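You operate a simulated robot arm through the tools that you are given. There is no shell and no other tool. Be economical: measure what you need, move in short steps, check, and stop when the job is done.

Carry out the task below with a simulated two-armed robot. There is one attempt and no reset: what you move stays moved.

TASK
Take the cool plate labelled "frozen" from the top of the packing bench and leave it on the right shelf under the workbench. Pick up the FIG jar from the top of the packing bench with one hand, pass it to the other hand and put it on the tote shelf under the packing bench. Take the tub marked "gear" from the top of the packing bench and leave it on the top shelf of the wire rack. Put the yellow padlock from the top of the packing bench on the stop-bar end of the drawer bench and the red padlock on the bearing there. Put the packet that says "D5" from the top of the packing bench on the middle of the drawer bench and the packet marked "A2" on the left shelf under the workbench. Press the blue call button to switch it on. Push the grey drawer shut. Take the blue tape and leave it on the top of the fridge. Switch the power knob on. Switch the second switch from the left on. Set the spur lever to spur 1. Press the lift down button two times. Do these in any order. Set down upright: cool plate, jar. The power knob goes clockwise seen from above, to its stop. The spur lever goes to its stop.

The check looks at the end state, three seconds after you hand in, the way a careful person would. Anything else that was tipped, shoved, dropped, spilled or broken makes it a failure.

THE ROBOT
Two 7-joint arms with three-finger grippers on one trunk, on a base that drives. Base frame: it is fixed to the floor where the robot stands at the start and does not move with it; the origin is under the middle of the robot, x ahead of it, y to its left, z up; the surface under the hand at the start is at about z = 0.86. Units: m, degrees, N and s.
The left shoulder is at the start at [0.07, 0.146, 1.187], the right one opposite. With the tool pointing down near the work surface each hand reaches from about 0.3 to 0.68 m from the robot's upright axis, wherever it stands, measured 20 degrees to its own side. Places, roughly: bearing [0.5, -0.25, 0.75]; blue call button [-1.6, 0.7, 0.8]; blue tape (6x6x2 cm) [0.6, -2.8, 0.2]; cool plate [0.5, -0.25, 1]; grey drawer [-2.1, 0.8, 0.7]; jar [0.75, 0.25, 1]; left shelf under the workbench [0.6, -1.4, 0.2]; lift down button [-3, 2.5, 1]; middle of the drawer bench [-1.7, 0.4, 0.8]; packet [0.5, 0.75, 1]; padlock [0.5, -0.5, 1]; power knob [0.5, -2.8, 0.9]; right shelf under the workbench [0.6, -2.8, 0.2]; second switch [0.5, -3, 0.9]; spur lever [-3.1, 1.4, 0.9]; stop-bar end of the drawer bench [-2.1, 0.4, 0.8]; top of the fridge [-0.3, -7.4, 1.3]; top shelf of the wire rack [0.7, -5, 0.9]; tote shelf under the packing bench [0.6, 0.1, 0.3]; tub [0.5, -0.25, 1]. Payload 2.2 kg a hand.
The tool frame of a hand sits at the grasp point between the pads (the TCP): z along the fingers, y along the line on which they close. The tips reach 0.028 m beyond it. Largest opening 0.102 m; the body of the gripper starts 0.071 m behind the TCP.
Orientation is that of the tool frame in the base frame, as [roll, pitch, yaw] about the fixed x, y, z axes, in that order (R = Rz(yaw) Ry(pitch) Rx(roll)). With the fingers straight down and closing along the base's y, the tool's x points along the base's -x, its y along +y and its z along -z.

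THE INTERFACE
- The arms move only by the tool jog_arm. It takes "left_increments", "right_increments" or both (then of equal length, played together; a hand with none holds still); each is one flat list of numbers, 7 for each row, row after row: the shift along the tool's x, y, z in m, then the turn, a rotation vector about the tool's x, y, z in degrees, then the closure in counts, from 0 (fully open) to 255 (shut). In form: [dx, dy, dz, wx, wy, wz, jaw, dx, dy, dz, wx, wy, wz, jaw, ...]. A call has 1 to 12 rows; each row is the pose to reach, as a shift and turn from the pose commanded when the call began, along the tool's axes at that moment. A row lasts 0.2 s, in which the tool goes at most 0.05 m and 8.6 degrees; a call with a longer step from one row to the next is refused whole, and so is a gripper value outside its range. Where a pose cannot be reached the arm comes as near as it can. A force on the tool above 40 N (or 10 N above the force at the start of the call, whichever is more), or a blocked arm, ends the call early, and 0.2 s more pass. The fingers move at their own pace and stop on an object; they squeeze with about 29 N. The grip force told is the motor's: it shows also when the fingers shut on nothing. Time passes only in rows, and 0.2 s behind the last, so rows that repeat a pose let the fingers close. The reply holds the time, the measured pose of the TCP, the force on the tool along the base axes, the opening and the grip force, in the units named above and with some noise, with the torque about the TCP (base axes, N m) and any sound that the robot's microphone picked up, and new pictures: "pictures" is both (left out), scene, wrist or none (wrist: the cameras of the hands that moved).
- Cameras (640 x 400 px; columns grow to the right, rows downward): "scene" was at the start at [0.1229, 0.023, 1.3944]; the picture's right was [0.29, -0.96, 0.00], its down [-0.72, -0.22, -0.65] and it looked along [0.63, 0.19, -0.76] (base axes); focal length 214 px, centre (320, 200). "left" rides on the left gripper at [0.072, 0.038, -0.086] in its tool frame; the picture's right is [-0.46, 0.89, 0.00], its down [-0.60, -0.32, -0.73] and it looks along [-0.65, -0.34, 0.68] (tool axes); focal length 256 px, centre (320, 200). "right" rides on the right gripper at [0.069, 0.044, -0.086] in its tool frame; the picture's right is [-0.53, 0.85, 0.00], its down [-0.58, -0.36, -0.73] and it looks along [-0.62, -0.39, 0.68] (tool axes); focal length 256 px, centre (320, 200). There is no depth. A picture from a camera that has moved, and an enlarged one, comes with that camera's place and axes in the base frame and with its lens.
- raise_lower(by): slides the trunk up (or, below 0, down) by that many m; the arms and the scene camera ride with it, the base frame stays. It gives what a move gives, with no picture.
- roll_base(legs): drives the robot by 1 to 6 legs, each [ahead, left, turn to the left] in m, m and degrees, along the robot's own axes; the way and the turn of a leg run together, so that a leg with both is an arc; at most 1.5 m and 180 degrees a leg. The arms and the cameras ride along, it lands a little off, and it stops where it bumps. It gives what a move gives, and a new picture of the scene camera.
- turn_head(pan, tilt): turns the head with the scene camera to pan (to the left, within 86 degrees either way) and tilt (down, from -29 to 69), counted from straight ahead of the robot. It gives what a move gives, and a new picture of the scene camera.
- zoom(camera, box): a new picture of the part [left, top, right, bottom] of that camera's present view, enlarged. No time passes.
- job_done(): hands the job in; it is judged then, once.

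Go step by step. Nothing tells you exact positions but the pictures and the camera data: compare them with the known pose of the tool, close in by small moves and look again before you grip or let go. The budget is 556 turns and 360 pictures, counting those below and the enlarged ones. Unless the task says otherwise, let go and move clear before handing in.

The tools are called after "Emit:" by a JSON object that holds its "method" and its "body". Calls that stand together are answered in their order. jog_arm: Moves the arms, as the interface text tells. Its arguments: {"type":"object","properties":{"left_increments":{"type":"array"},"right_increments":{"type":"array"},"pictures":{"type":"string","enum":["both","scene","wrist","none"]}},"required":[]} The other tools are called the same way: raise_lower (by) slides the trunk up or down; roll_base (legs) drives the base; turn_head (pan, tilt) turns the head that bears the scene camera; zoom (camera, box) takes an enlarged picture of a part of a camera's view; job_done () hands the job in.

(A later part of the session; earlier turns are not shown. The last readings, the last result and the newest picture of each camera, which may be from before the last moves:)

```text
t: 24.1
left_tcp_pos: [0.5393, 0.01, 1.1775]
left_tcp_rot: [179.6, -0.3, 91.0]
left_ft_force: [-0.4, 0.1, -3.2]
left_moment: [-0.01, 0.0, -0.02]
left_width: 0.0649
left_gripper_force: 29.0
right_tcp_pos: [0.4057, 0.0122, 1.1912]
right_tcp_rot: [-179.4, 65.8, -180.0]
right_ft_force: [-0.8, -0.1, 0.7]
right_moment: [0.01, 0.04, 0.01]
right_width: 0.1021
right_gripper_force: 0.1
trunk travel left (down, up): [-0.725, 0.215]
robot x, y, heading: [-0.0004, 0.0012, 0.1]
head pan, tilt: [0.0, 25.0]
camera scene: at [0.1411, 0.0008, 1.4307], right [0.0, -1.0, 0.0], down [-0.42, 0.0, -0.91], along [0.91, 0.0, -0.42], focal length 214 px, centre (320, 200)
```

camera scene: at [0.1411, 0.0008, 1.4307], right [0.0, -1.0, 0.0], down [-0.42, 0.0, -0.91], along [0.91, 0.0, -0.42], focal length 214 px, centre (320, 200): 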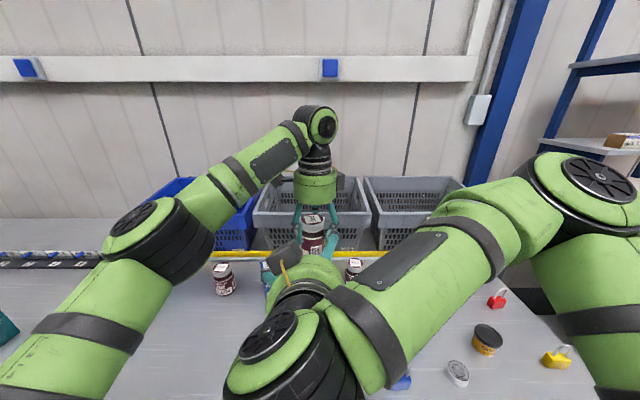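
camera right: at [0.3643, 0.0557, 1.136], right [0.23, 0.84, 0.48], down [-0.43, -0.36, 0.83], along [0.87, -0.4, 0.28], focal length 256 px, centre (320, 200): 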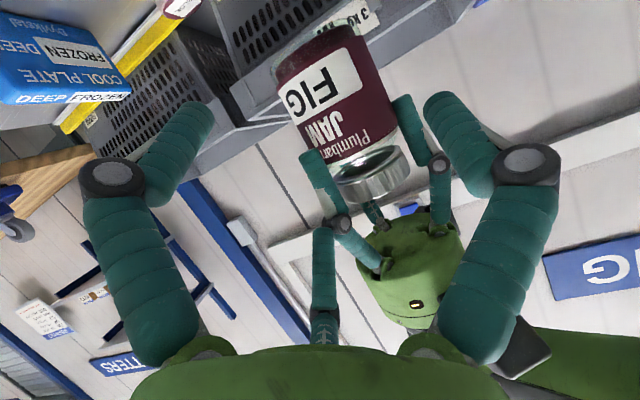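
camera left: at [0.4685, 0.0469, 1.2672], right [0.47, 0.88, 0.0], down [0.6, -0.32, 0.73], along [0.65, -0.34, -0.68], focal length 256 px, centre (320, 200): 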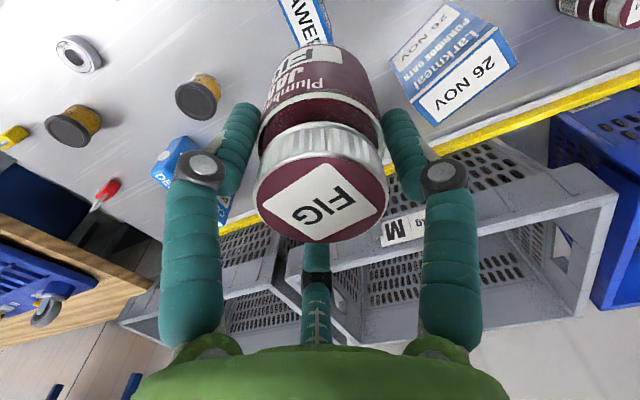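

Emit:
{"method": "jog_arm", "body": {"left_increments": [0, 0, 0, 0, 0, 8.5, 255, 0, 0, 0, 0, 0, 17, 255, 0, 0, 0, 0, 0, 25.5, 255, 0, 0, 0, 0, 0, 34, 255, 0, 0, 0, 0, 0, 42.5, 255, 0, 0, 0, 0, 0, 51, 255, 0, 0, 0, 0, 0, 59.5, 255, 0, 0, 0, 0, 0, 68, 255, 0, 0, 0, 0, 0, 76.5, 255, 0, 0, 0, 0, 0, 85, 255, 0, 0, 0, 0, 0, 90, 255], "right_increments": [0, 0, 0, 0, -5, 0, 0, 0, 0, 0, 0, -10, 0, 0, 0, 0, 0, 0, -10, 0, 0, 0, 0, 0, 0, -10, 0, 0, 0, 0, 0, 0, -10, 0, 0, 0, 0, 0, 0, -10, 0, 0, 0, 0, 0, 0, -10, 0, 0, 0, 0, 0, 0, -10, 0, 0, 0, 0, 0, 0, -10, 0, 0, 0, 0, 0, 0, -10, 0, 0, 0, 0, 0, 0, -10, 0, 0], "pictures": "both"}}

```text
t: 26.5
left_tcp_pos: [0.5396, 0.0119, 1.1773]
left_tcp_rot: [-179.6, -0.5, 1.1]
left_ft_force: [-0.4, 0.4, -3.8]
left_moment: [0.03, 0.02, -0.01]
left_width: 0.0644
left_gripper_force: 29.5
right_tcp_pos: [0.4056, 0.0119, 1.1931]
right_tcp_rot: [-179.0, 75.8, -179.6]
right_ft_force: [-0.6, 0.5, -0.2]
right_moment: [0.01, 0.03, 0.01]
right_width: 0.1018
right_gripper_force: 0.0
trunk travel left (down, up): [-0.725, 0.215]
robot x, y, heading: [0.0001, -0.0036, -0.1]
head pan, tilt: [0.0, 25.0]
camera scene: at [0.1411, 0.0008, 1.4307], right [0.0, -1.0, 0.0], down [-0.42, 0.0, -0.91], along [0.91, 0.0, -0.42], focal length 214 px, centre (320, 200)
camera right: at [0.3058, 0.0566, 1.1471], right [0.14, 0.85, 0.51], down [-0.57, -0.36, 0.74], along [0.81, -0.4, 0.43], focal length 256 px, centre (320, 200)
camera left: at [0.6134, -0.027, 1.264], right [-0.45, -0.89, -0.01], down [-0.61, 0.3, 0.73], along [-0.65, 0.33, -0.68], focal length 256 px, centre (320, 200)
```

scene: 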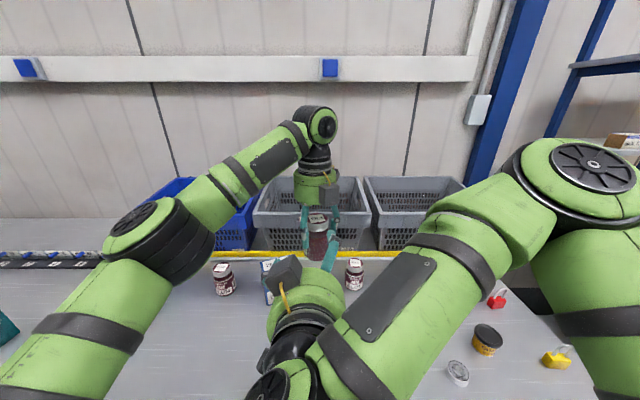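
right: 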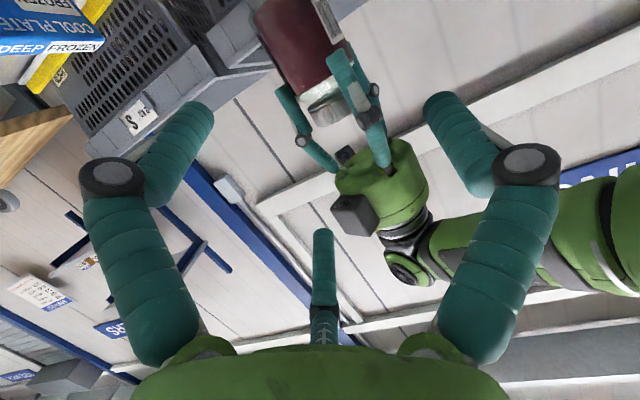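
left: 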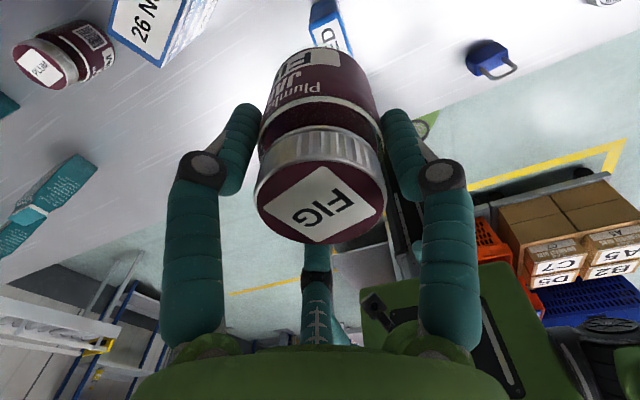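

Left camera now faces away. Advancing the right hand slowly again, lower on the jar.

Emit:
{"method": "jog_arm", "body": {"right_increments": [0.0345, 0, 0.01, 0, 0, 0, 0, 0.0345, 0, 0.04, 0, 0, 0, 0, 0.0345, 0, 0.06, 0, 0, 0, 0, 0.0345, 0, 0.075, 0, 0, 0, 0, 0.0345, 0, 0.09, 0, 0, 0, 0, 0.0345, 0, 0.105, 0, 0, 0, 0, 0.0345, 0, 0.12, 0, 0, 0, 0, 0.0345, 0, 0.13, 0, 0, 0, 0, 0.0345, 0, 0.14, 0, 0, 0, 0], "pictures": "both"}}

```text
t: 28.3
left_tcp_pos: [0.5468, 0.0152, 1.1742]
left_tcp_rot: [-179.3, -0.8, 2.4]
left_ft_force: [2.5, -0.1, -2.7]
left_moment: [-0.01, 0.03, 0.03]
left_width: 0.0638
left_gripper_force: 29.2
right_tcp_pos: [0.5184, 0.0121, 1.1312]
right_tcp_rot: [-179.2, 76.5, -179.4]
right_ft_force: [-1.8, -0.1, 0.7]
right_moment: [0.01, -0.07, -0.08]
right_width: 0.1029
right_gripper_force: 0.1
trunk travel left (down, up): [-0.725, 0.215]
robot x, y, heading: [0.0014, -0.0005, -0.1]
head pan, tilt: [0.0, 25.0]
stopped in row 8 (left hand): the force on the tool passed its limit at 46 N (the readings are from after the stop); the commanded pose is now the measured one
camera scene: at [0.1417, 0.0011, 1.4307], right [0.0, -1.0, 0.0], down [-0.42, 0.0, -0.91], along [0.91, 0.0, -0.42], focal length 214 px, centre (320, 200)
camera right: at [0.418, 0.0573, 1.0845], right [0.13, 0.85, 0.52], down [-0.58, -0.36, 0.73], along [0.81, -0.39, 0.44], focal length 256 px, centre (320, 200)
```

scene: 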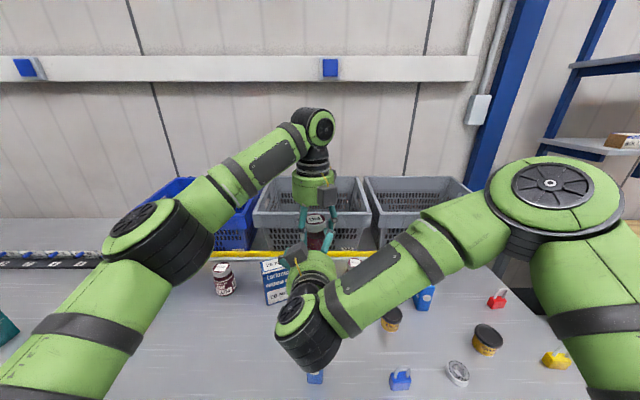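
right: 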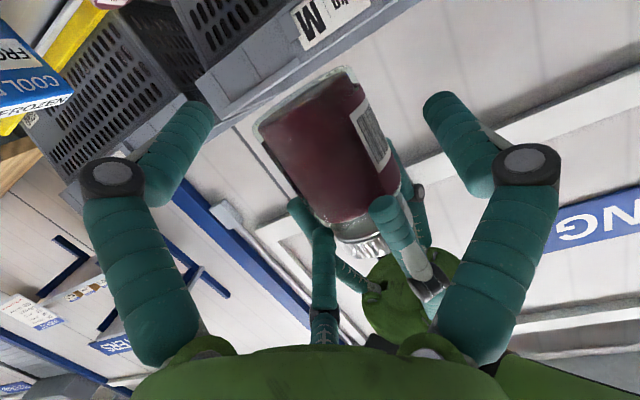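

Stopped with fingertips just past the jar's middle; that is enough to grip. Closing the right hand on the jar here.

Emit:
{"method": "jog_arm", "body": {"right_increments": [0, 0.002, 0, 0, 0, 0, 60, 0, 0.002, 0, 0, 0, 0, 100, 0, 0.002, 0, 0, 0, 0, 255, 0, 0.002, 0, 0, 0, 0, 255, 0, 0.002, 0, 0, 0, 0, 255], "pictures": "wrist"}}

```text
t: 29.0
left_tcp_pos: [0.5525, 0.0238, 1.1695]
left_tcp_rot: [-178.8, -1.6, 4.0]
left_ft_force: [34.1, 13.0, -19.6]
left_moment: [-0.01, -0.66, -0.02]
left_width: 0.064
left_gripper_force: 28.8
right_tcp_pos: [0.5157, 0.0138, 1.1379]
right_tcp_rot: [179.8, 77.4, 179.1]
right_ft_force: [-33.7, -12.0, 17.5]
right_moment: [0.62, -1.01, -0.06]
right_width: 0.0628
right_gripper_force: 29.5
trunk travel left (down, up): [-0.725, 0.215]
robot x, y, heading: [-0.0028, 0.0043, -0.1]
head pan, tilt: [0.0, 25.0]
stopped in row 3 (left hand): the force on the tool passed its limit at 46 N (the readings are from after the stop); the commanded pose is now the measured one
camera right: at [0.4178, 0.0591, 1.0894], right [0.13, 0.84, 0.52], down [-0.59, -0.36, 0.72], along [0.8, -0.4, 0.45], focal length 256 px, centre (320, 200)
```

right: 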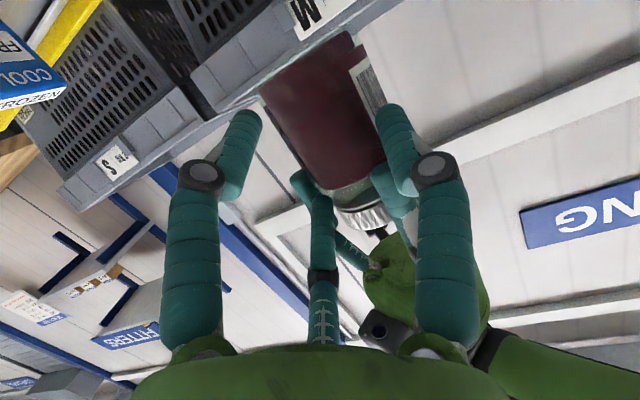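

Emit:
{"method": "zoom", "body": {"camera": "scene", "box": [260, 160, 380, 290]}}

Emit:
{"method": "zoom", "body": {"camera": "left", "box": [120, 0, 520, 250]}}

```text
3.08 times, centred on (320, 225) of scene
camera zoom: at [0.1412, 0.0006, 1.4307], right [0.0, -1.0, 0.0], down [-0.42, 0.0, -0.91], along [0.91, 0.0, -0.42], focal length 660 px, centre (320, 123)
```

zoom: 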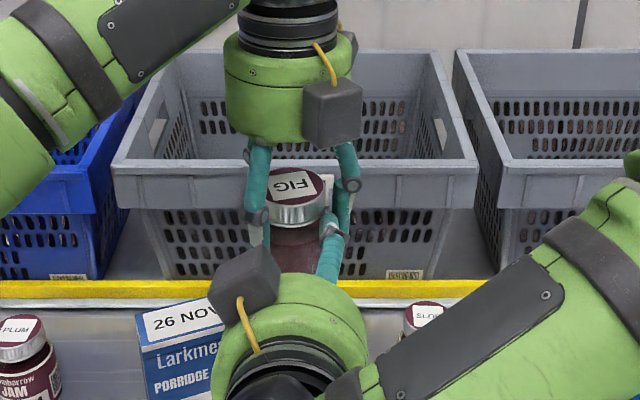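

```text
1.60 times, centred on (320, 125) of left
camera zoom: at [0.6267, -0.0115, 1.257], right [-0.4, -0.92, -0.03], down [-0.64, 0.26, 0.72], along [-0.65, 0.31, -0.69], focal length 410 px, centre (320, 320)
```

zoom: 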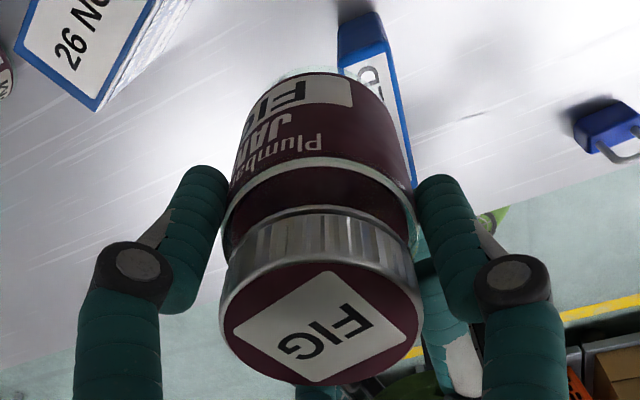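

I now suspect the hands are physically three-jawed (fingers at 120°). Opening the right hand, retreating and looking at it from the left camera to confirm.

Emit:
{"method": "jog_arm", "body": {"right_increments": [0, 0, 0, 0, 0, 0, 150, 0, 0, 0, 0, 0, 0, 0, 0, 0, 0, 0, 0, 0, 0, 0, 0, -0.03, 0, 0, 0, 0, 0, 0, -0.08, 0, 0, 0, 0, 0, -0.05, -0.1, 0, 0, 0, 0, 0, -0.1, -0.1, 0, 0, 0, 0, 0, -0.1, -0.1, 0, 0, 0, 0], "pictures": "scene"}}

Emit:
{"method": "zoom", "body": {"camera": "left", "box": [0, 0, 640, 400]}}

```text
refused: row 6 steps farther than a row can; nothing moved
```

```text
1.00 times, centred on (320, 200) of left (not enlarged: the box is as wide or as high as the picture)
camera zoom: at [0.6267, -0.0115, 1.257], right [-0.4, -0.92, -0.03], down [-0.64, 0.26, 0.72], along [-0.65, 0.31, -0.69], focal length 256 px, centre (320, 200)
```

zoom: 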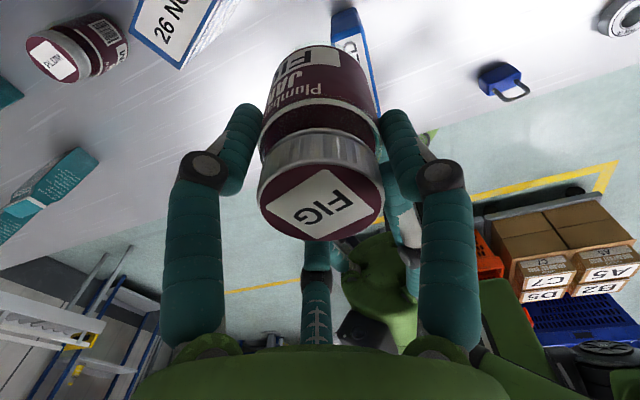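

Emit:
{"method": "jog_arm", "body": {"right_increments": [0, 0, 0, 0, 0, 0, 150, 0, 0, 0, 0, 0, 0, 0, 0, 0, 0, 0, 0, 0, 0, 0, 0, -0.03, 0, 0, 0, 0, 0, 0, -0.07, 0, 0, 0, 0, 0, 0, -0.1, 0, 0, 0, 0, 0, -0.04, -0.1, 0, 0, 0, 0, 0, -0.08, -0.1, 0, 0, 0, 0, 0, -0.12, -0.1, 0, 0, 0, 0], "pictures": "scene"}}

Emit:
{"method": "zoom", "body": {"camera": "left", "box": [320, 100, 640, 300]}}

```text
t: 31.0
left_tcp_pos: [0.5488, 0.0179, 1.1726]
left_tcp_rot: [-179.0, -1.2, 3.1]
left_ft_force: [-0.7, -0.6, -3.1]
left_moment: [0.02, -0.02, -0.01]
left_width: 0.0635
left_gripper_force: 29.0
right_tcp_pos: [0.46, -0.0698, 1.1647]
right_tcp_rot: [-179.6, 77.0, 179.6]
right_ft_force: [-0.1, 0.0, 0.3]
right_moment: [-0.02, 0.01, 0.0]
right_width: 0.1019
right_gripper_force: 0.0
right hand out of reach, approached as far as the arm can: row 8, 9
trunk travel left (down, up): [-0.725, 0.215]
robot x, y, heading: [0.0027, 0.0011, 0.2]
head pan, tilt: [0.0, 25.0]
camera scene: at [0.1415, -0.0007, 1.4307], right [0.0, -1.0, 0.0], down [-0.42, 0.0, -0.91], along [0.91, 0.0, -0.42], focal length 214 px, centre (320, 200)
```

scene: 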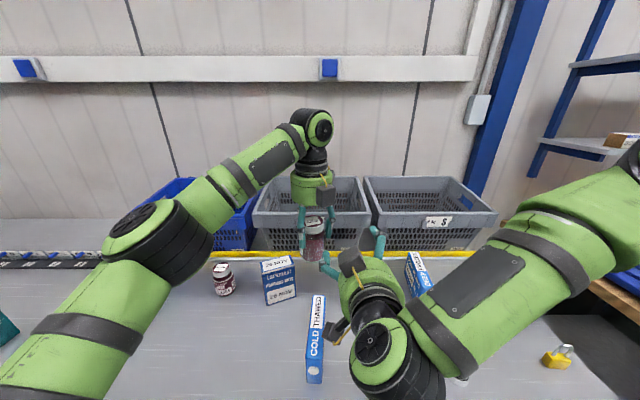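

```text
2.00 times, centred on (480, 200) of left
camera zoom: at [0.6224, -0.0179, 1.2595], right [-0.42, -0.91, -0.03], down [-0.64, 0.27, 0.72], along [-0.65, 0.32, -0.69], focal length 512 px, centre (0, 200)
```

zoom: 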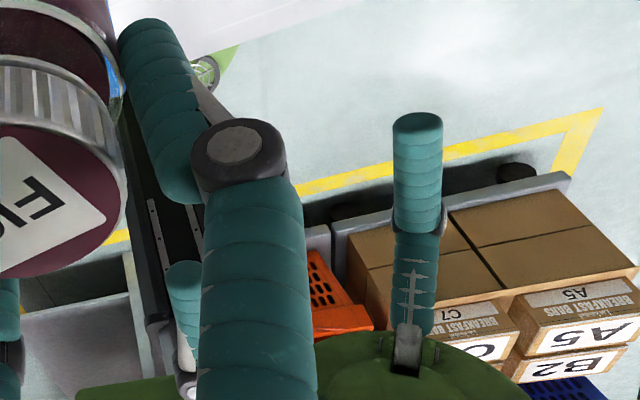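

Emit:
{"method": "zoom", "body": {"camera": "scene", "box": [290, 190, 450, 290]}}

Emit:
{"method": "zoom", "body": {"camera": "left", "box": [480, 100, 640, 300]}}

```text
4.00 times, centred on (370, 240) of scene
camera zoom: at [0.1415, -0.0007, 1.4307], right [0.0, -1.0, 0.0], down [-0.42, 0.0, -0.91], along [0.91, 0.0, -0.42], focal length 858 px, centre (120, 40)
```

zoom: 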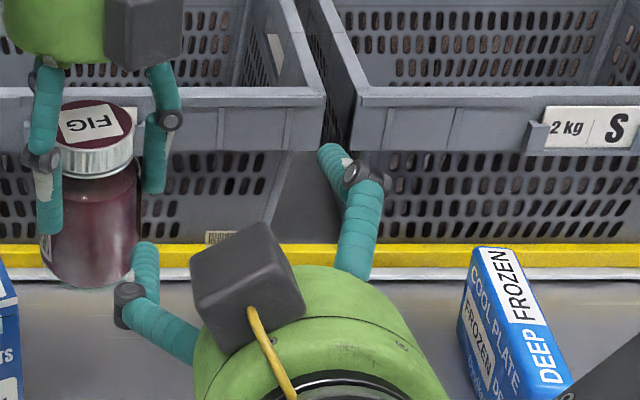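

```text
2.00 times, centred on (560, 200) of left
camera zoom: at [0.6224, -0.0179, 1.2595], right [-0.42, -0.91, -0.03], down [-0.64, 0.27, 0.72], along [-0.65, 0.32, -0.69], focal length 512 px, centre (-160, 200)
```

zoom: 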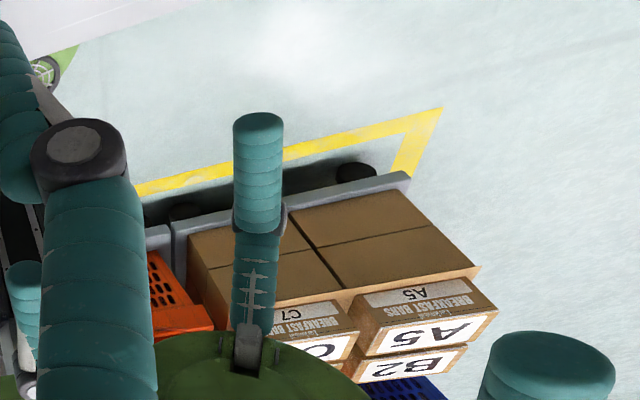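

Confirmed: three fingers at 120° (one at tool +y, two on the −y side). New plan: roll the right hand so its thumb passes above the lid and the lower pair pinches the jar's sides, with a gap of the left hand's fingers facing it.

Emit:
{"method": "jog_arm", "body": {"left_increments": [0, 0, 0, 0, 0, 7.5, 255, 0, 0, 0, 0, 0, 15, 255, 0, 0, 0, 0, 0, 22.5, 255, 0, 0, 0, 0, 0, 30, 255, 0, 0, 0, 0, 0, 33, 255, 0, 0, 0, 0, 0, 33, 255, 0, 0, 0, 0, 0, 33, 255, 0, 0, 0, 0, 0, 33, 255, 0, 0, 0, 0, 0, 33, 255, 0, 0, 0, 0, 0, 33, 255, 0, 0, 0, 0, 0, 33, 255, 0, 0, 0, 0, 0, 33, 255], "right_increments": [0.001, 0.008, -0.004, 0, 0, 8.2, 0, 0.001, 0.016, -0.007, 0, 0, 16.4, 0, 0.002, 0.024, -0.011, 0, 0, 24.6, 0, 0.003, 0.032, -0.014, 0, 0, 32.8, 0, 0.003, 0.04, -0.018, 0, 0, 41, 0, 0.004, 0.048, -0.022, 0, 0, 49.2, 0, 0.005, 0.056, -0.025, 0, 0, 57.4, 0, 0.005, 0.064, -0.029, 0, 0, 65.6, 0, 0.006, 0.072, -0.032, 0, 0, 73.8, 0, 0.006, 0.08, -0.036, 0, 0, 82, 0, 0.007, 0.088, -0.0395, 0, 0, 90, 0, 0.007, 0.088, -0.0395, 0, 0, 90, 0], "pictures": "both"}}

```text
t: 33.6
left_tcp_pos: [0.5485, 0.0204, 1.1736]
left_tcp_rot: [-178.4, -0.6, -29.9]
left_ft_force: [0.0, 0.4, -2.4]
left_moment: [0.0, -0.01, 0.04]
left_width: 0.063
left_gripper_force: 29.1
right_tcp_pos: [0.4206, 0.0178, 1.166]
right_tcp_rot: [103.0, -0.1, 89.1]
right_ft_force: [-0.4, 0.6, 0.3]
right_moment: [0.0, 0.03, 0.01]
right_width: 0.1018
right_gripper_force: 0.0
trunk travel left (down, up): [-0.725, 0.215]
robot x, y, heading: [0.0032, 0.0013, 0.0]
head pan, tilt: [0.0, 25.0]
camera scene: at [0.1413, 0.0005, 1.4307], right [0.0, -1.0, 0.0], down [-0.42, 0.0, -0.91], along [0.91, 0.0, -0.42], focal length 214 px, centre (320, 200)
camera right: at [0.3472, 0.0887, 1.2285], right [0.18, -0.54, 0.82], down [-0.8, -0.57, -0.19], along [0.57, -0.63, -0.53], focal length 256 px, centre (320, 200)
camera left: at [0.592, -0.0517, 1.2585], right [-0.84, -0.54, -0.03], down [-0.38, 0.56, 0.73], along [-0.38, 0.63, -0.68], focal length 256 px, centre (320, 200)
```

scene: 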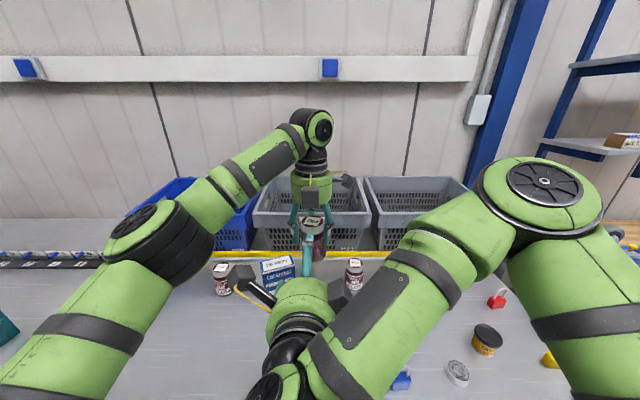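
right: 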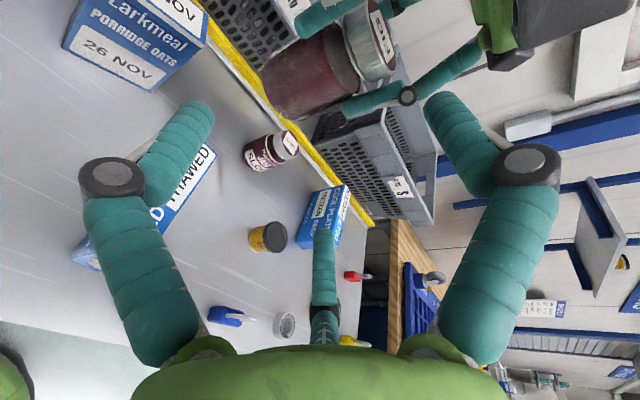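
left: 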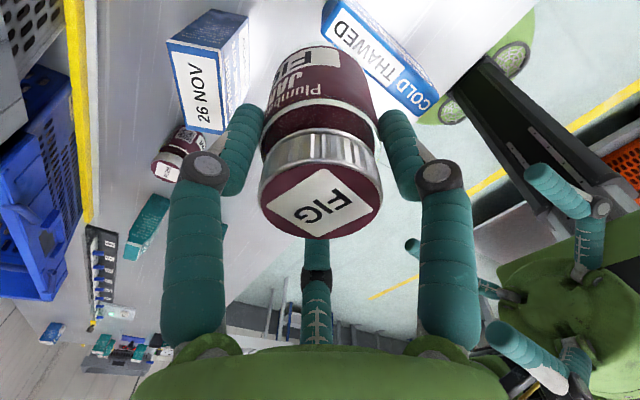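

Geometry as planned. Advancing with the thumb above the lid.

Emit:
{"method": "jog_arm", "body": {"right_increments": [0.002, 0.008, 0.02, 0, 0, 0, 0, 0.002, 0.008, 0.05, 0, 0, 0, 0, 0.002, 0.008, 0.07, 0, 0, 0, 0, 0.002, 0.008, 0.085, 0, 0, 0, 0, 0.002, 0.008, 0.1, 0, 0, 0, 0, 0.002, 0.008, 0.11, 0, 0, 0, 0, 0.002, 0.008, 0.12, 0, 0, 0, 0, 0.002, 0.008, 0.129, 0, 0, 0, 0], "pictures": "both"}}

Emit:
{"method": "zoom", "body": {"camera": "scene", "box": [240, 160, 400, 290]}}

```text
t: 35.4
left_tcp_pos: [0.5493, 0.0198, 1.1732]
left_tcp_rot: [-178.4, -0.4, -29.9]
left_ft_force: [-0.8, -0.7, -3.1]
left_moment: [0.0, 0.03, 0.01]
left_width: 0.0631
left_gripper_force: 29.0
right_tcp_pos: [0.5488, 0.0168, 1.1443]
right_tcp_rot: [103.1, 0.2, 89.3]
right_ft_force: [-0.7, 0.6, -0.7]
right_moment: [-0.01, 0.0, 0.02]
right_width: 0.102
right_gripper_force: 0.0
trunk travel left (down, up): [-0.725, 0.215]
robot x, y, heading: [0.0, 0.0012, -0.0]
head pan, tilt: [0.0, 25.0]
camera scene: at [0.1416, 0.0006, 1.4307], right [0.0, -1.0, 0.0], down [-0.42, 0.0, -0.91], along [0.91, 0.0, -0.42], focal length 214 px, centre (320, 200)
camera right: at [0.4747, 0.0878, 1.2076], right [0.18, -0.53, 0.83], down [-0.8, -0.57, -0.19], along [0.57, -0.63, -0.53], focal length 256 px, centre (320, 200)
```

scene: 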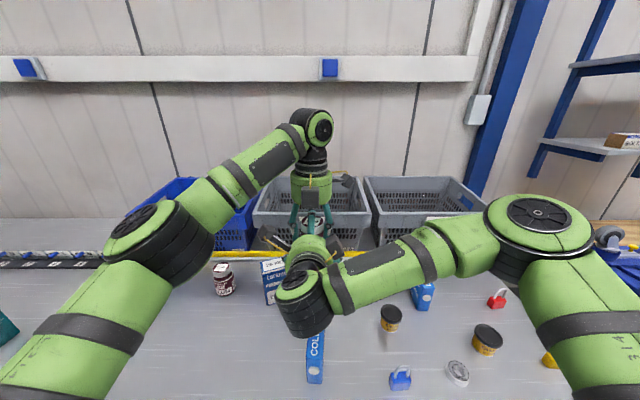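
right: 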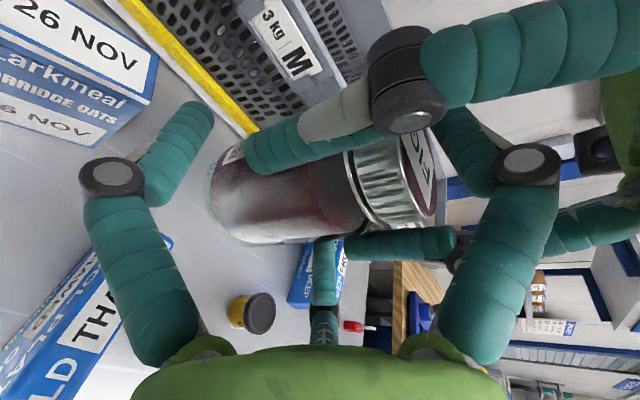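

```text
3.08 times, centred on (320, 225) of scene
camera zoom: at [0.1416, 0.0006, 1.4307], right [0.0, -1.0, 0.0], down [-0.42, 0.0, -0.91], along [0.91, 0.0, -0.42], focal length 660 px, centre (320, 123)
```

zoom: 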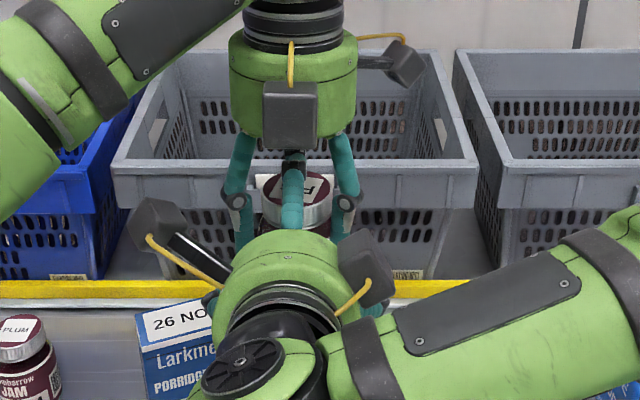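

No contact this time; fingers are around the jar. Closing the right hand.

Emit:
{"method": "jog_arm", "body": {"right_increments": [0.002, 0, 0, 0, 0, 0, 30, 0.002, 0, 0, 0, 0, 0, 80, 0.002, 0, 0, 0, 0, 0, 255, 0.002, 0, 0, 0, 0, 0, 255, 0.002, 0, 0, 0, 0, 0, 255], "pictures": "wrist"}}

```text
t: 36.7
left_tcp_pos: [0.5506, 0.0215, 1.1701]
left_tcp_rot: [-178.5, -0.2, -29.7]
left_ft_force: [2.3, -0.1, -1.9]
left_moment: [-0.12, 0.6, 0.11]
left_width: 0.0592
left_gripper_force: 29.2
right_tcp_pos: [0.5472, 0.021, 1.1509]
right_tcp_rot: [102.1, -0.2, 89.5]
right_ft_force: [-1.6, 0.8, -0.9]
right_moment: [0.08, -0.65, -0.08]
right_width: 0.0696
right_gripper_force: 28.8
trunk travel left (down, up): [-0.725, 0.215]
robot x, y, heading: [0.0021, 0.0027, 0.1]
head pan, tilt: [0.0, 25.0]
stopped in row 5 (left hand): the force on the tool passed its limit at 40 N (the readings are from after the stop); the commanded pose is now the measured one
camera right: at [0.4726, 0.0912, 1.2122], right [0.17, -0.54, 0.82], down [-0.8, -0.57, -0.2], along [0.58, -0.62, -0.53], focal length 256 px, centre (320, 200)
```

right: 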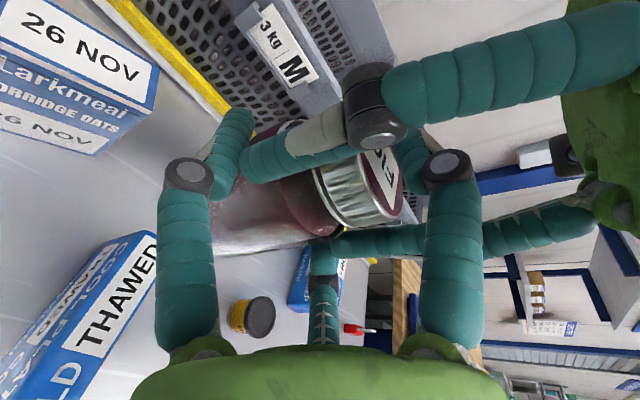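

Emit:
{"method": "jog_arm", "body": {"left_increments": [0, 0, 0, 0, 0, 0, 105, 0, 0, 0, 0, 0, 0, 90, 0, 0, 0, 0, 0, 0, 80], "right_increments": [0, 0, 0, 0, 0, 0, 255, 0, 0, 0, 0, 0, 0, 255, 0, 0, 0, 0, 0, 0, 255], "pictures": "both"}}

```text
t: 37.5
left_tcp_pos: [0.5493, 0.0219, 1.1692]
left_tcp_rot: [-178.4, -0.3, -29.5]
left_ft_force: [-0.8, -1.1, 0.5]
left_moment: [-0.01, -0.01, 0.01]
left_width: 0.07
left_gripper_force: 0.0
right_tcp_pos: [0.5481, 0.0215, 1.1511]
right_tcp_rot: [102.2, -0.2, 89.6]
right_ft_force: [0.4, -0.3, 0.4]
right_moment: [-0.01, 0.0, -0.01]
right_width: 0.0697
right_gripper_force: 29.2
trunk travel left (down, up): [-0.725, 0.215]
robot x, y, heading: [-0.0001, 0.0017, -0.4]
head pan, tilt: [0.0, 25.0]
camera scene: at [0.1412, 0.0008, 1.4307], right [0.0, -1.0, 0.0], down [-0.42, 0.0, -0.91], along [0.91, 0.0, -0.42], focal length 214 px, centre (320, 200)
camera right: at [0.4727, 0.0911, 1.2123], right [0.17, -0.54, 0.82], down [-0.8, -0.57, -0.2], along [0.58, -0.62, -0.53], focal length 256 px, centre (320, 200)
camera left: at [0.5934, -0.0505, 1.2555], right [-0.84, -0.54, -0.03], down [-0.38, 0.56, 0.74], along [-0.38, 0.63, -0.68], focal length 256 px, centre (320, 200)
```

scene: 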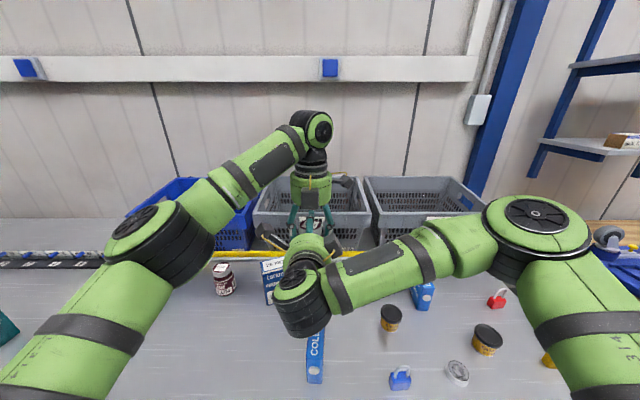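
right: 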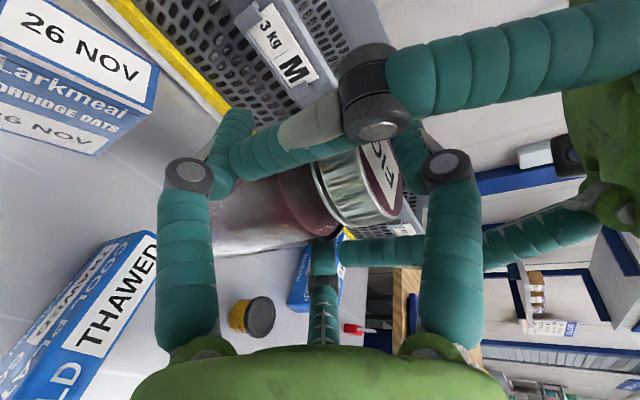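
left: 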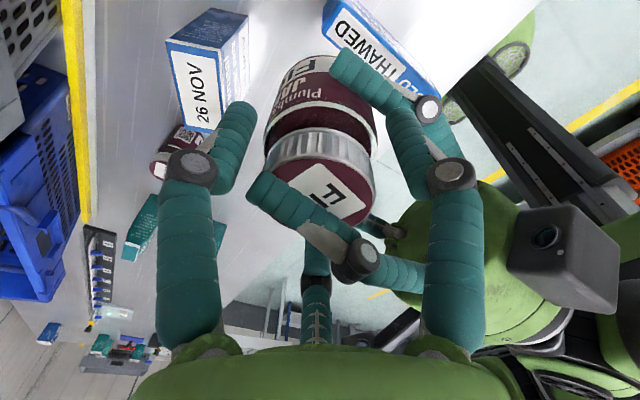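

The right hand holds the jar alone. Opening the left hand and raising it clear.

Emit:
{"method": "jog_arm", "body": {"left_increments": [0, 0, 0, 0, 0, 0, 40, 0, 0, 0, 0, 0, 0, 0, 0, 0, -0.03, 0, 0, 0, 0, 0, 0, -0.07, 0, 0, 0, 0, 0, 0, -0.11, 0, 0, 0, 0, 0, 0, -0.14, 0, 0, 0, 0], "pictures": "wrist"}}

Emit:
{"method": "zoom", "body": {"camera": "right", "box": [120, 50, 520, 300]}}

```text
t: 38.9
left_tcp_pos: [0.5184, 0.0249, 1.2879]
left_tcp_rot: [-178.5, -0.5, -29.7]
left_ft_force: [-0.7, -0.4, -0.2]
left_moment: [0.02, -0.04, 0.01]
left_width: 0.1022
left_gripper_force: 0.1
left hand out of reach, approached as far as the arm can: row 5, 6
right_tcp_pos: [0.5464, 0.0216, 1.1513]
right_tcp_rot: [102.1, -0.1, 89.5]
right_ft_force: [-1.0, -0.7, 0.3]
right_moment: [0.0, -0.02, 0.0]
right_width: 0.0695
right_gripper_force: 28.7
trunk travel left (down, up): [-0.725, 0.215]
robot x, y, heading: [-0.0007, -0.0006, -0.5]
head pan, tilt: [0.0, 25.0]
camera left: at [0.5612, -0.0466, 1.3729], right [-0.84, -0.54, -0.03], down [-0.38, 0.56, 0.73], along [-0.38, 0.63, -0.68], focal length 256 px, centre (320, 200)
```

left: 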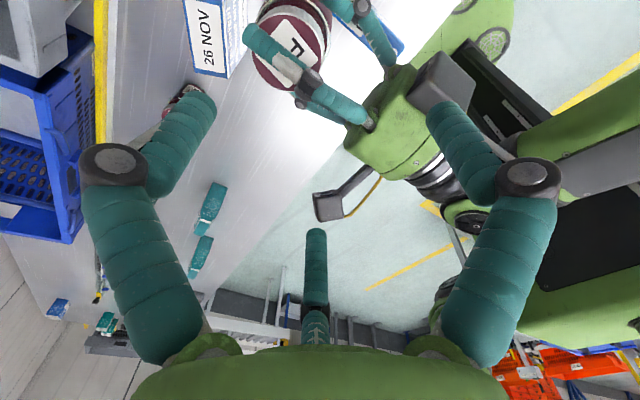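

```text
1.60 times, centred on (320, 175) of right
camera zoom: at [0.472, 0.0915, 1.2127], right [0.17, -0.54, 0.82], down [-0.8, -0.57, -0.21], along [0.58, -0.62, -0.53], focal length 410 px, centre (320, 240)
```

zoom: 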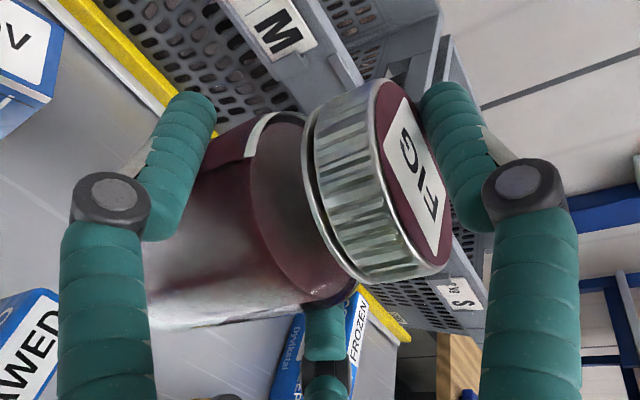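

Handover succeeded. Moving the left hand to its side, then backing the base off the bench.

Emit:
{"method": "jog_arm", "body": {"left_increments": [-0.02, -0.04, -0.02, 0, 0, -8, 0, -0.04, -0.08, -0.02, 0, 0, -16, 0, -0.06, -0.12, -0.02, 0, 0, -24, 0, -0.09, -0.15, -0.02, 0, 0, -32, 0, -0.12, -0.18, -0.02, 0, 0, -40, 0, -0.13, -0.2, -0.02, 0, 0, -48, 0, -0.13, -0.2, -0.02, 0, 0, -56, 0, -0.13, -0.2, -0.02, 0, 0, -64, 0, -0.13, -0.2, -0.02, 0, 0, -72, 0, -0.13, -0.2, -0.02, 0, 0, -80, 0, -0.13, -0.2, -0.02, 0, 0, -88, 0], "pictures": "none"}}

Emit:
{"method": "roll_base", "body": {"legs": [[-0.5, 0, 0]]}}

```text
t: 41.3
left_tcp_pos: [0.5051, 0.2612, 1.3102]
left_tcp_rot: [179.8, -1.5, 58.5]
left_ft_force: [0.0, 0.6, -0.3]
left_moment: [0.01, -0.04, -0.01]
left_width: 0.102
left_gripper_force: 0.1
right_tcp_pos: [0.5471, 0.0213, 1.151]
right_tcp_rot: [102.1, -0.2, 89.5]
right_ft_force: [0.0, -0.1, -0.1]
right_moment: [-0.01, -0.03, -0.03]
right_width: 0.0695
right_gripper_force: 28.9
trunk travel left (down, up): [-0.725, 0.215]
robot x, y, heading: [-0.0009, 0.0006, 0.2]
head pan, tilt: [0.0, 25.0]
```

```text
t: 44.2
left_tcp_pos: [0.0074, 0.2608, 1.3098]
left_tcp_rot: [179.8, -1.5, 58.2]
left_ft_force: [0.0, -1.0, 0.4]
left_moment: [-0.01, 0.03, 0.04]
left_width: 0.1019
left_gripper_force: 0.1
right_tcp_pos: [0.0474, 0.0206, 1.1501]
right_tcp_rot: [102.3, -0.2, 89.3]
right_ft_force: [-0.2, 0.7, -1.4]
right_moment: [0.0, 0.03, 0.0]
right_width: 0.0693
right_gripper_force: 28.9
trunk travel left (down, up): [-0.725, 0.215]
robot x, y, heading: [-0.5013, -0.0005, -0.3]
head pan, tilt: [0.0, 25.0]
camera scene: at [-0.3574, 0.0011, 1.4306], right [0.0, -1.0, 0.0], down [-0.42, 0.0, -0.91], along [0.91, 0.0, -0.42], focal length 214 px, centre (320, 200)
```

scene: 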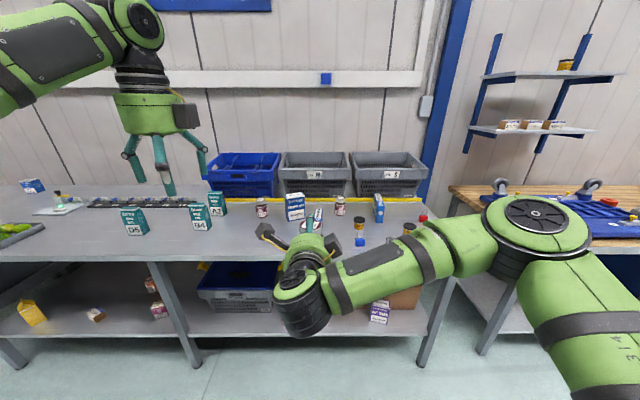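

Emit:
{"method": "raise_lower", "body": {"by": -0.62}}

Emit:
{"method": "turn_head", "body": {"pan": 0, "tilt": 25}}

```text
refused: -0.62 is not a number from -0.4 to 0.4
```

```text
t: 44.8
left_tcp_pos: [0.0067, 0.2601, 1.3098]
left_tcp_rot: [179.8, -1.5, 58.2]
left_ft_force: [0.7, 0.0, -0.2]
left_moment: [0.0, 0.0, -0.01]
left_width: 0.1023
left_gripper_force: 0.1
right_tcp_pos: [0.0477, 0.0185, 1.1503]
right_tcp_rot: [102.1, -0.2, 89.3]
right_ft_force: [0.6, 0.3, 0.0]
right_moment: [0.0, 0.02, -0.02]
right_width: 0.0692
right_gripper_force: 29.0
trunk travel left (down, up): [-0.725, 0.215]
robot x, y, heading: [-0.498, 0.0009, -0.0]
head pan, tilt: [0.0, 25.0]
camera scene: at [-0.3583, 0.0011, 1.4307], right [0.0, -1.0, 0.0], down [-0.42, 0.0, -0.91], along [0.91, 0.0, -0.42], focal length 214 px, centre (320, 200)
```

scene: 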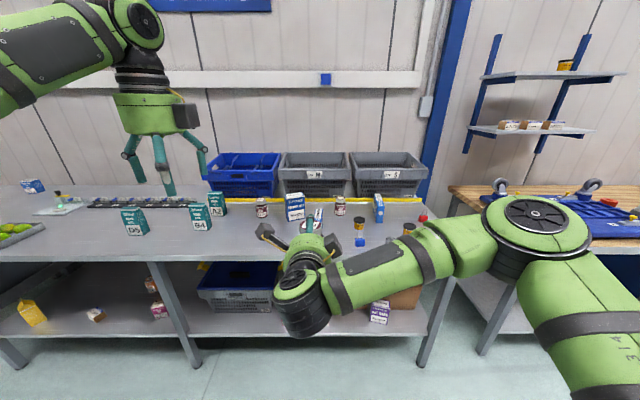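

Emit:
{"method": "raise_lower", "body": {"by": -0.35}}

Emit:
{"method": "raise_lower", "body": {"by": -0.3}}

Emit:
{"method": "turn_head", "body": {"pan": 0, "tilt": 20}}

```text
t: 48.2
left_tcp_pos: [0.0058, 0.2616, 0.9605]
left_tcp_rot: [179.8, -1.5, 58.2]
left_ft_force: [0.3, -0.3, -0.3]
left_moment: [0.0, -0.04, 0.01]
left_width: 0.1019
left_gripper_force: 0.1
right_tcp_pos: [0.0473, 0.019, 0.8026]
right_tcp_rot: [102.2, -0.2, 89.3]
right_ft_force: [0.3, 1.3, 0.1]
right_moment: [0.0, 0.0, 0.03]
right_width: 0.0692
right_gripper_force: 28.8
trunk travel left (down, up): [-0.375, 0.565]
robot x, y, heading: [-0.4999, 0.004, -0.1]
head pan, tilt: [0.0, 25.0]
```

```text
t: 51.2
left_tcp_pos: [0.0049, 0.2608, 0.6603]
left_tcp_rot: [179.8, -1.5, 58.2]
left_ft_force: [-0.2, 0.5, -0.2]
left_moment: [0.0, -0.01, 0.0]
left_width: 0.102
left_gripper_force: 0.1
right_tcp_pos: [0.0474, 0.0212, 0.5018]
right_tcp_rot: [102.3, -0.2, 89.3]
right_ft_force: [-0.6, -0.2, -3.1]
right_moment: [0.02, 0.04, -0.02]
right_width: 0.0693
right_gripper_force: 28.4
trunk travel left (down, up): [-0.075, 0.865]
robot x, y, heading: [-0.4995, -0.0022, -0.1]
head pan, tilt: [0.0, 25.0]
```

```text
t: 51.9
left_tcp_pos: [0.0068, 0.2611, 0.6607]
left_tcp_rot: [179.7, -1.5, 58.3]
left_ft_force: [1.0, -0.8, -0.6]
left_moment: [-0.01, -0.01, 0.01]
left_width: 0.1019
left_gripper_force: 0.1
right_tcp_pos: [0.0469, 0.0207, 0.5005]
right_tcp_rot: [102.2, -0.2, 89.2]
right_ft_force: [0.4, 0.4, -3.5]
right_moment: [0.01, -0.03, -0.03]
right_width: 0.0689
right_gripper_force: 28.6
trunk travel left (down, up): [-0.075, 0.865]
robot x, y, heading: [-0.4967, 0.0025, -0.5]
head pan, tilt: [0.0, 20.0]
camera scene: at [-0.358, 0.0011, 0.7888], right [0.0, -1.0, 0.0], down [-0.34, 0.0, -0.94], along [0.94, 0.0, -0.34], focal length 214 px, centre (320, 200)
```

scene: 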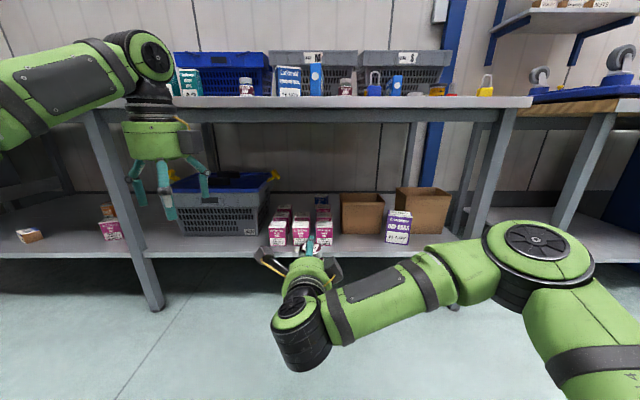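

Shelf top ~0.30, front edge x≈0.37; there is a free spot between the pink boxes and the dark-blue packet at about (0.43, −0.16). I tuck the left arm back, then shift the base right and look.

Emit:
{"method": "jog_arm", "body": {"left_increments": [-0.006, -0.018, 0, 0, 0, -8, 0, -0.012, -0.036, 0, 0, 0, -16, 0, -0.018, -0.054, 0, 0, 0, -24, 0, -0.024, -0.072, 0, 0, 0, -32, 0, -0.03, -0.09, 0, 0, 0, -40, 0, -0.036, -0.108, 0, 0, 0, -48, 0, -0.042, -0.126, 0, 0, 0, -56, 0, -0.048, -0.144, 0, 0, 0, -64, 0, -0.054, -0.162, 0, 0, 0, -72, 0, -0.06, -0.18, 0, 0, 0, -80, 0, -0.0625, -0.196, 0, 0, 0, -88, 0], "pictures": "none"}}

Emit:
{"method": "roll_base", "body": {"legs": [[0, -0.18, 0]]}}

```text
t: 54.3
left_tcp_pos: [-0.1824, 0.2998, 0.6467]
left_tcp_rot: [178.4, 0.3, 146.3]
left_ft_force: [0.1, 0.3, 0.3]
left_moment: [0.01, 0.01, -0.04]
left_width: 0.1019
left_gripper_force: 0.0
left hand out of reach, approached as far as the arm can: row 10, 11
right_tcp_pos: [0.0491, 0.0201, 0.5012]
right_tcp_rot: [102.3, -0.2, 89.2]
right_ft_force: [0.1, 0.4, -3.5]
right_moment: [-0.04, 0.02, 0.01]
right_width: 0.0694
right_gripper_force: 28.8
trunk travel left (down, up): [-0.075, 0.865]
robot x, y, heading: [-0.4996, -0.0015, -0.2]
head pan, tilt: [0.0, 20.0]
```

```text
t: 55.8
left_tcp_pos: [-0.1817, 0.1222, 0.6483]
left_tcp_rot: [178.5, 0.2, 146.1]
left_ft_force: [-0.1, 0.3, 0.5]
left_moment: [0.0, -0.01, 0.0]
left_width: 0.1021
left_gripper_force: 0.1
right_tcp_pos: [0.0467, -0.1594, 0.5003]
right_tcp_rot: [102.2, -0.2, 89.3]
right_ft_force: [-0.2, -1.0, -3.6]
right_moment: [-0.01, 0.01, -0.02]
right_width: 0.0695
right_gripper_force: 29.4
trunk travel left (down, up): [-0.075, 0.865]
robot x, y, heading: [-0.4992, -0.1765, -0.2]
head pan, tilt: [0.0, 20.0]
camera scene: at [-0.3587, -0.1778, 0.7888], right [0.0, -1.0, 0.0], down [-0.34, 0.0, -0.94], along [0.94, 0.0, -0.34], focal length 214 px, centre (320, 200)
```

scene: 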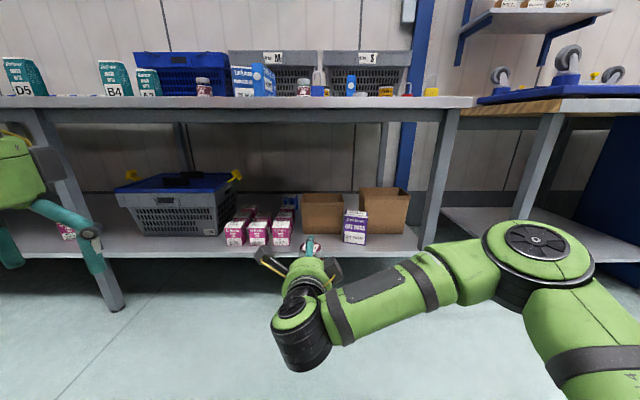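

Emit:
{"method": "zoom", "body": {"camera": "scene", "box": [220, 180, 420, 320]}}

Emit:
{"method": "zoom", "body": {"camera": "right", "box": [0, 0, 640, 400]}}

```text
2.86 times, centred on (320, 250) of scene
camera zoom: at [-0.3587, -0.1778, 0.7888], right [0.0, -1.0, 0.0], down [-0.34, 0.0, -0.94], along [0.94, 0.0, -0.34], focal length 613 px, centre (320, 57)
```

zoom: 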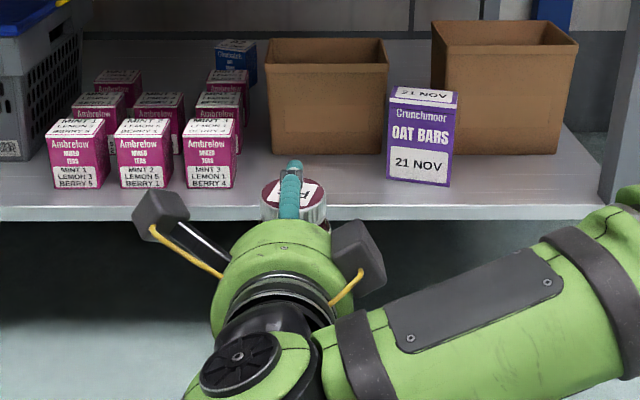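

```text
1.00 times, centred on (320, 200) of right (not enlarged: the box is as wide or as high as the picture)
camera zoom: at [-0.0277, -0.0889, 0.5623], right [0.17, -0.54, 0.82], down [-0.8, -0.57, -0.2], along [0.58, -0.62, -0.53], focal length 256 px, centre (320, 200)
```

zoom: 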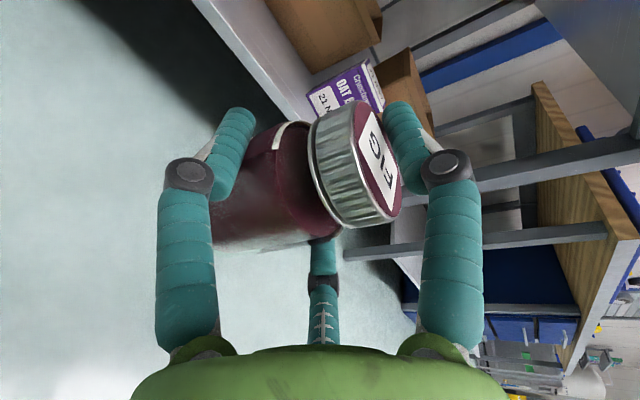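

Emit:
{"method": "roll_base", "body": {"legs": [[0.33, -0.006, 0]]}}

```text
t: 58.0
left_tcp_pos: [0.1508, 0.111, 0.647]
left_tcp_rot: [178.6, 0.2, 145.7]
left_ft_force: [1.0, -0.3, -0.5]
left_moment: [-0.03, -0.03, 0.01]
left_width: 0.1022
left_gripper_force: 0.0
right_tcp_pos: [0.3776, -0.1727, 0.5007]
right_tcp_rot: [102.2, -0.2, 88.8]
right_ft_force: [0.0, -0.9, -2.1]
right_moment: [-0.01, 0.02, 0.0]
right_width: 0.0693
right_gripper_force: 29.2
trunk travel left (down, up): [-0.075, 0.865]
robot x, y, heading: [-0.1676, -0.1872, -0.7]
head pan, tilt: [0.0, 20.0]
camera scene: at [-0.0277, -0.1875, 0.7888], right [-0.01, -1.0, 0.0], down [-0.34, 0.0, -0.94], along [0.94, -0.01, -0.34], focal length 214 px, centre (320, 200)
```

scene: 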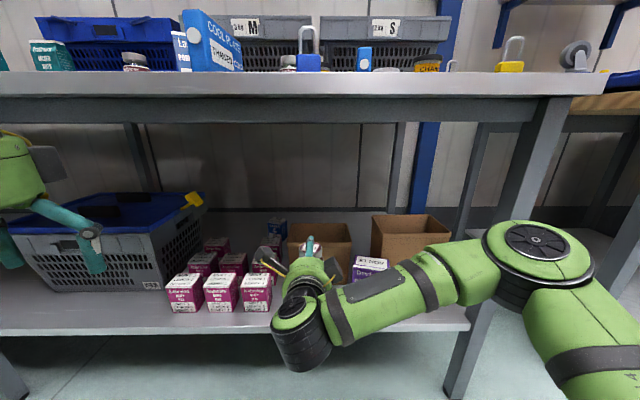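

Emit:
{"method": "jog_arm", "body": {"right_increments": [0.001, -0.03, 0.025, 0, 0, 0, 255, 0.002, -0.06, 0.05, 0, 0, 0, 255, 0.003, -0.087, 0.072, 0, 0, 0, 255, 0.003, -0.087, 0.072, 0, 0, 0, 255], "pictures": "both"}}

```text
t: 59.0
left_tcp_pos: [0.151, 0.1104, 0.6474]
left_tcp_rot: [178.5, 0.2, 145.7]
left_ft_force: [-0.1, 0.9, -0.6]
left_moment: [-0.01, -0.03, 0.01]
left_width: 0.102
left_gripper_force: 0.1
right_tcp_pos: [0.4289, -0.1712, 0.4012]
right_tcp_rot: [102.2, -0.1, 88.8]
right_ft_force: [-0.4, 0.0, -3.3]
right_moment: [0.02, -0.02, 0.01]
right_width: 0.0696
right_gripper_force: 29.1
trunk travel left (down, up): [-0.075, 0.865]
robot x, y, heading: [-0.1667, -0.1848, -0.7]
head pan, tilt: [0.0, 20.0]
camera scene: at [-0.0276, -0.1875, 0.7888], right [-0.01, -1.0, 0.0], down [-0.34, 0.0, -0.94], along [0.94, -0.01, -0.34], focal length 214 px, centre (320, 200)
camera right: at [0.3552, -0.0994, 0.463], right [0.17, -0.54, 0.82], down [-0.8, -0.56, -0.2], along [0.57, -0.63, -0.53], focal length 256 px, centre (320, 200)
```

scene: 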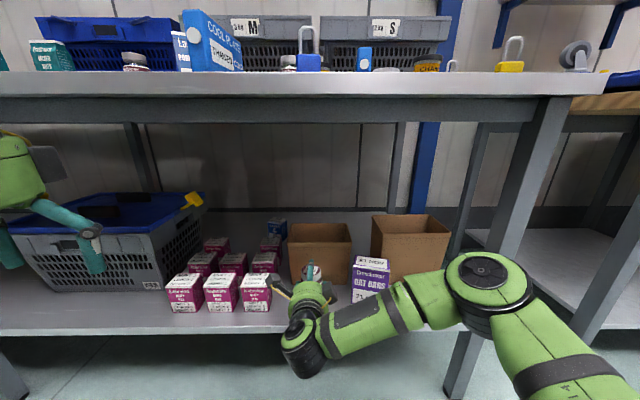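
right: 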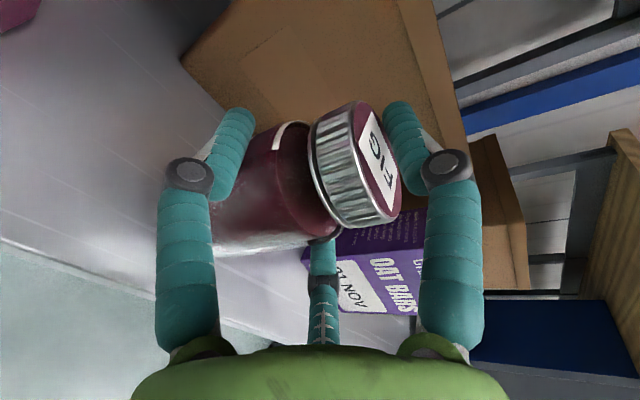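

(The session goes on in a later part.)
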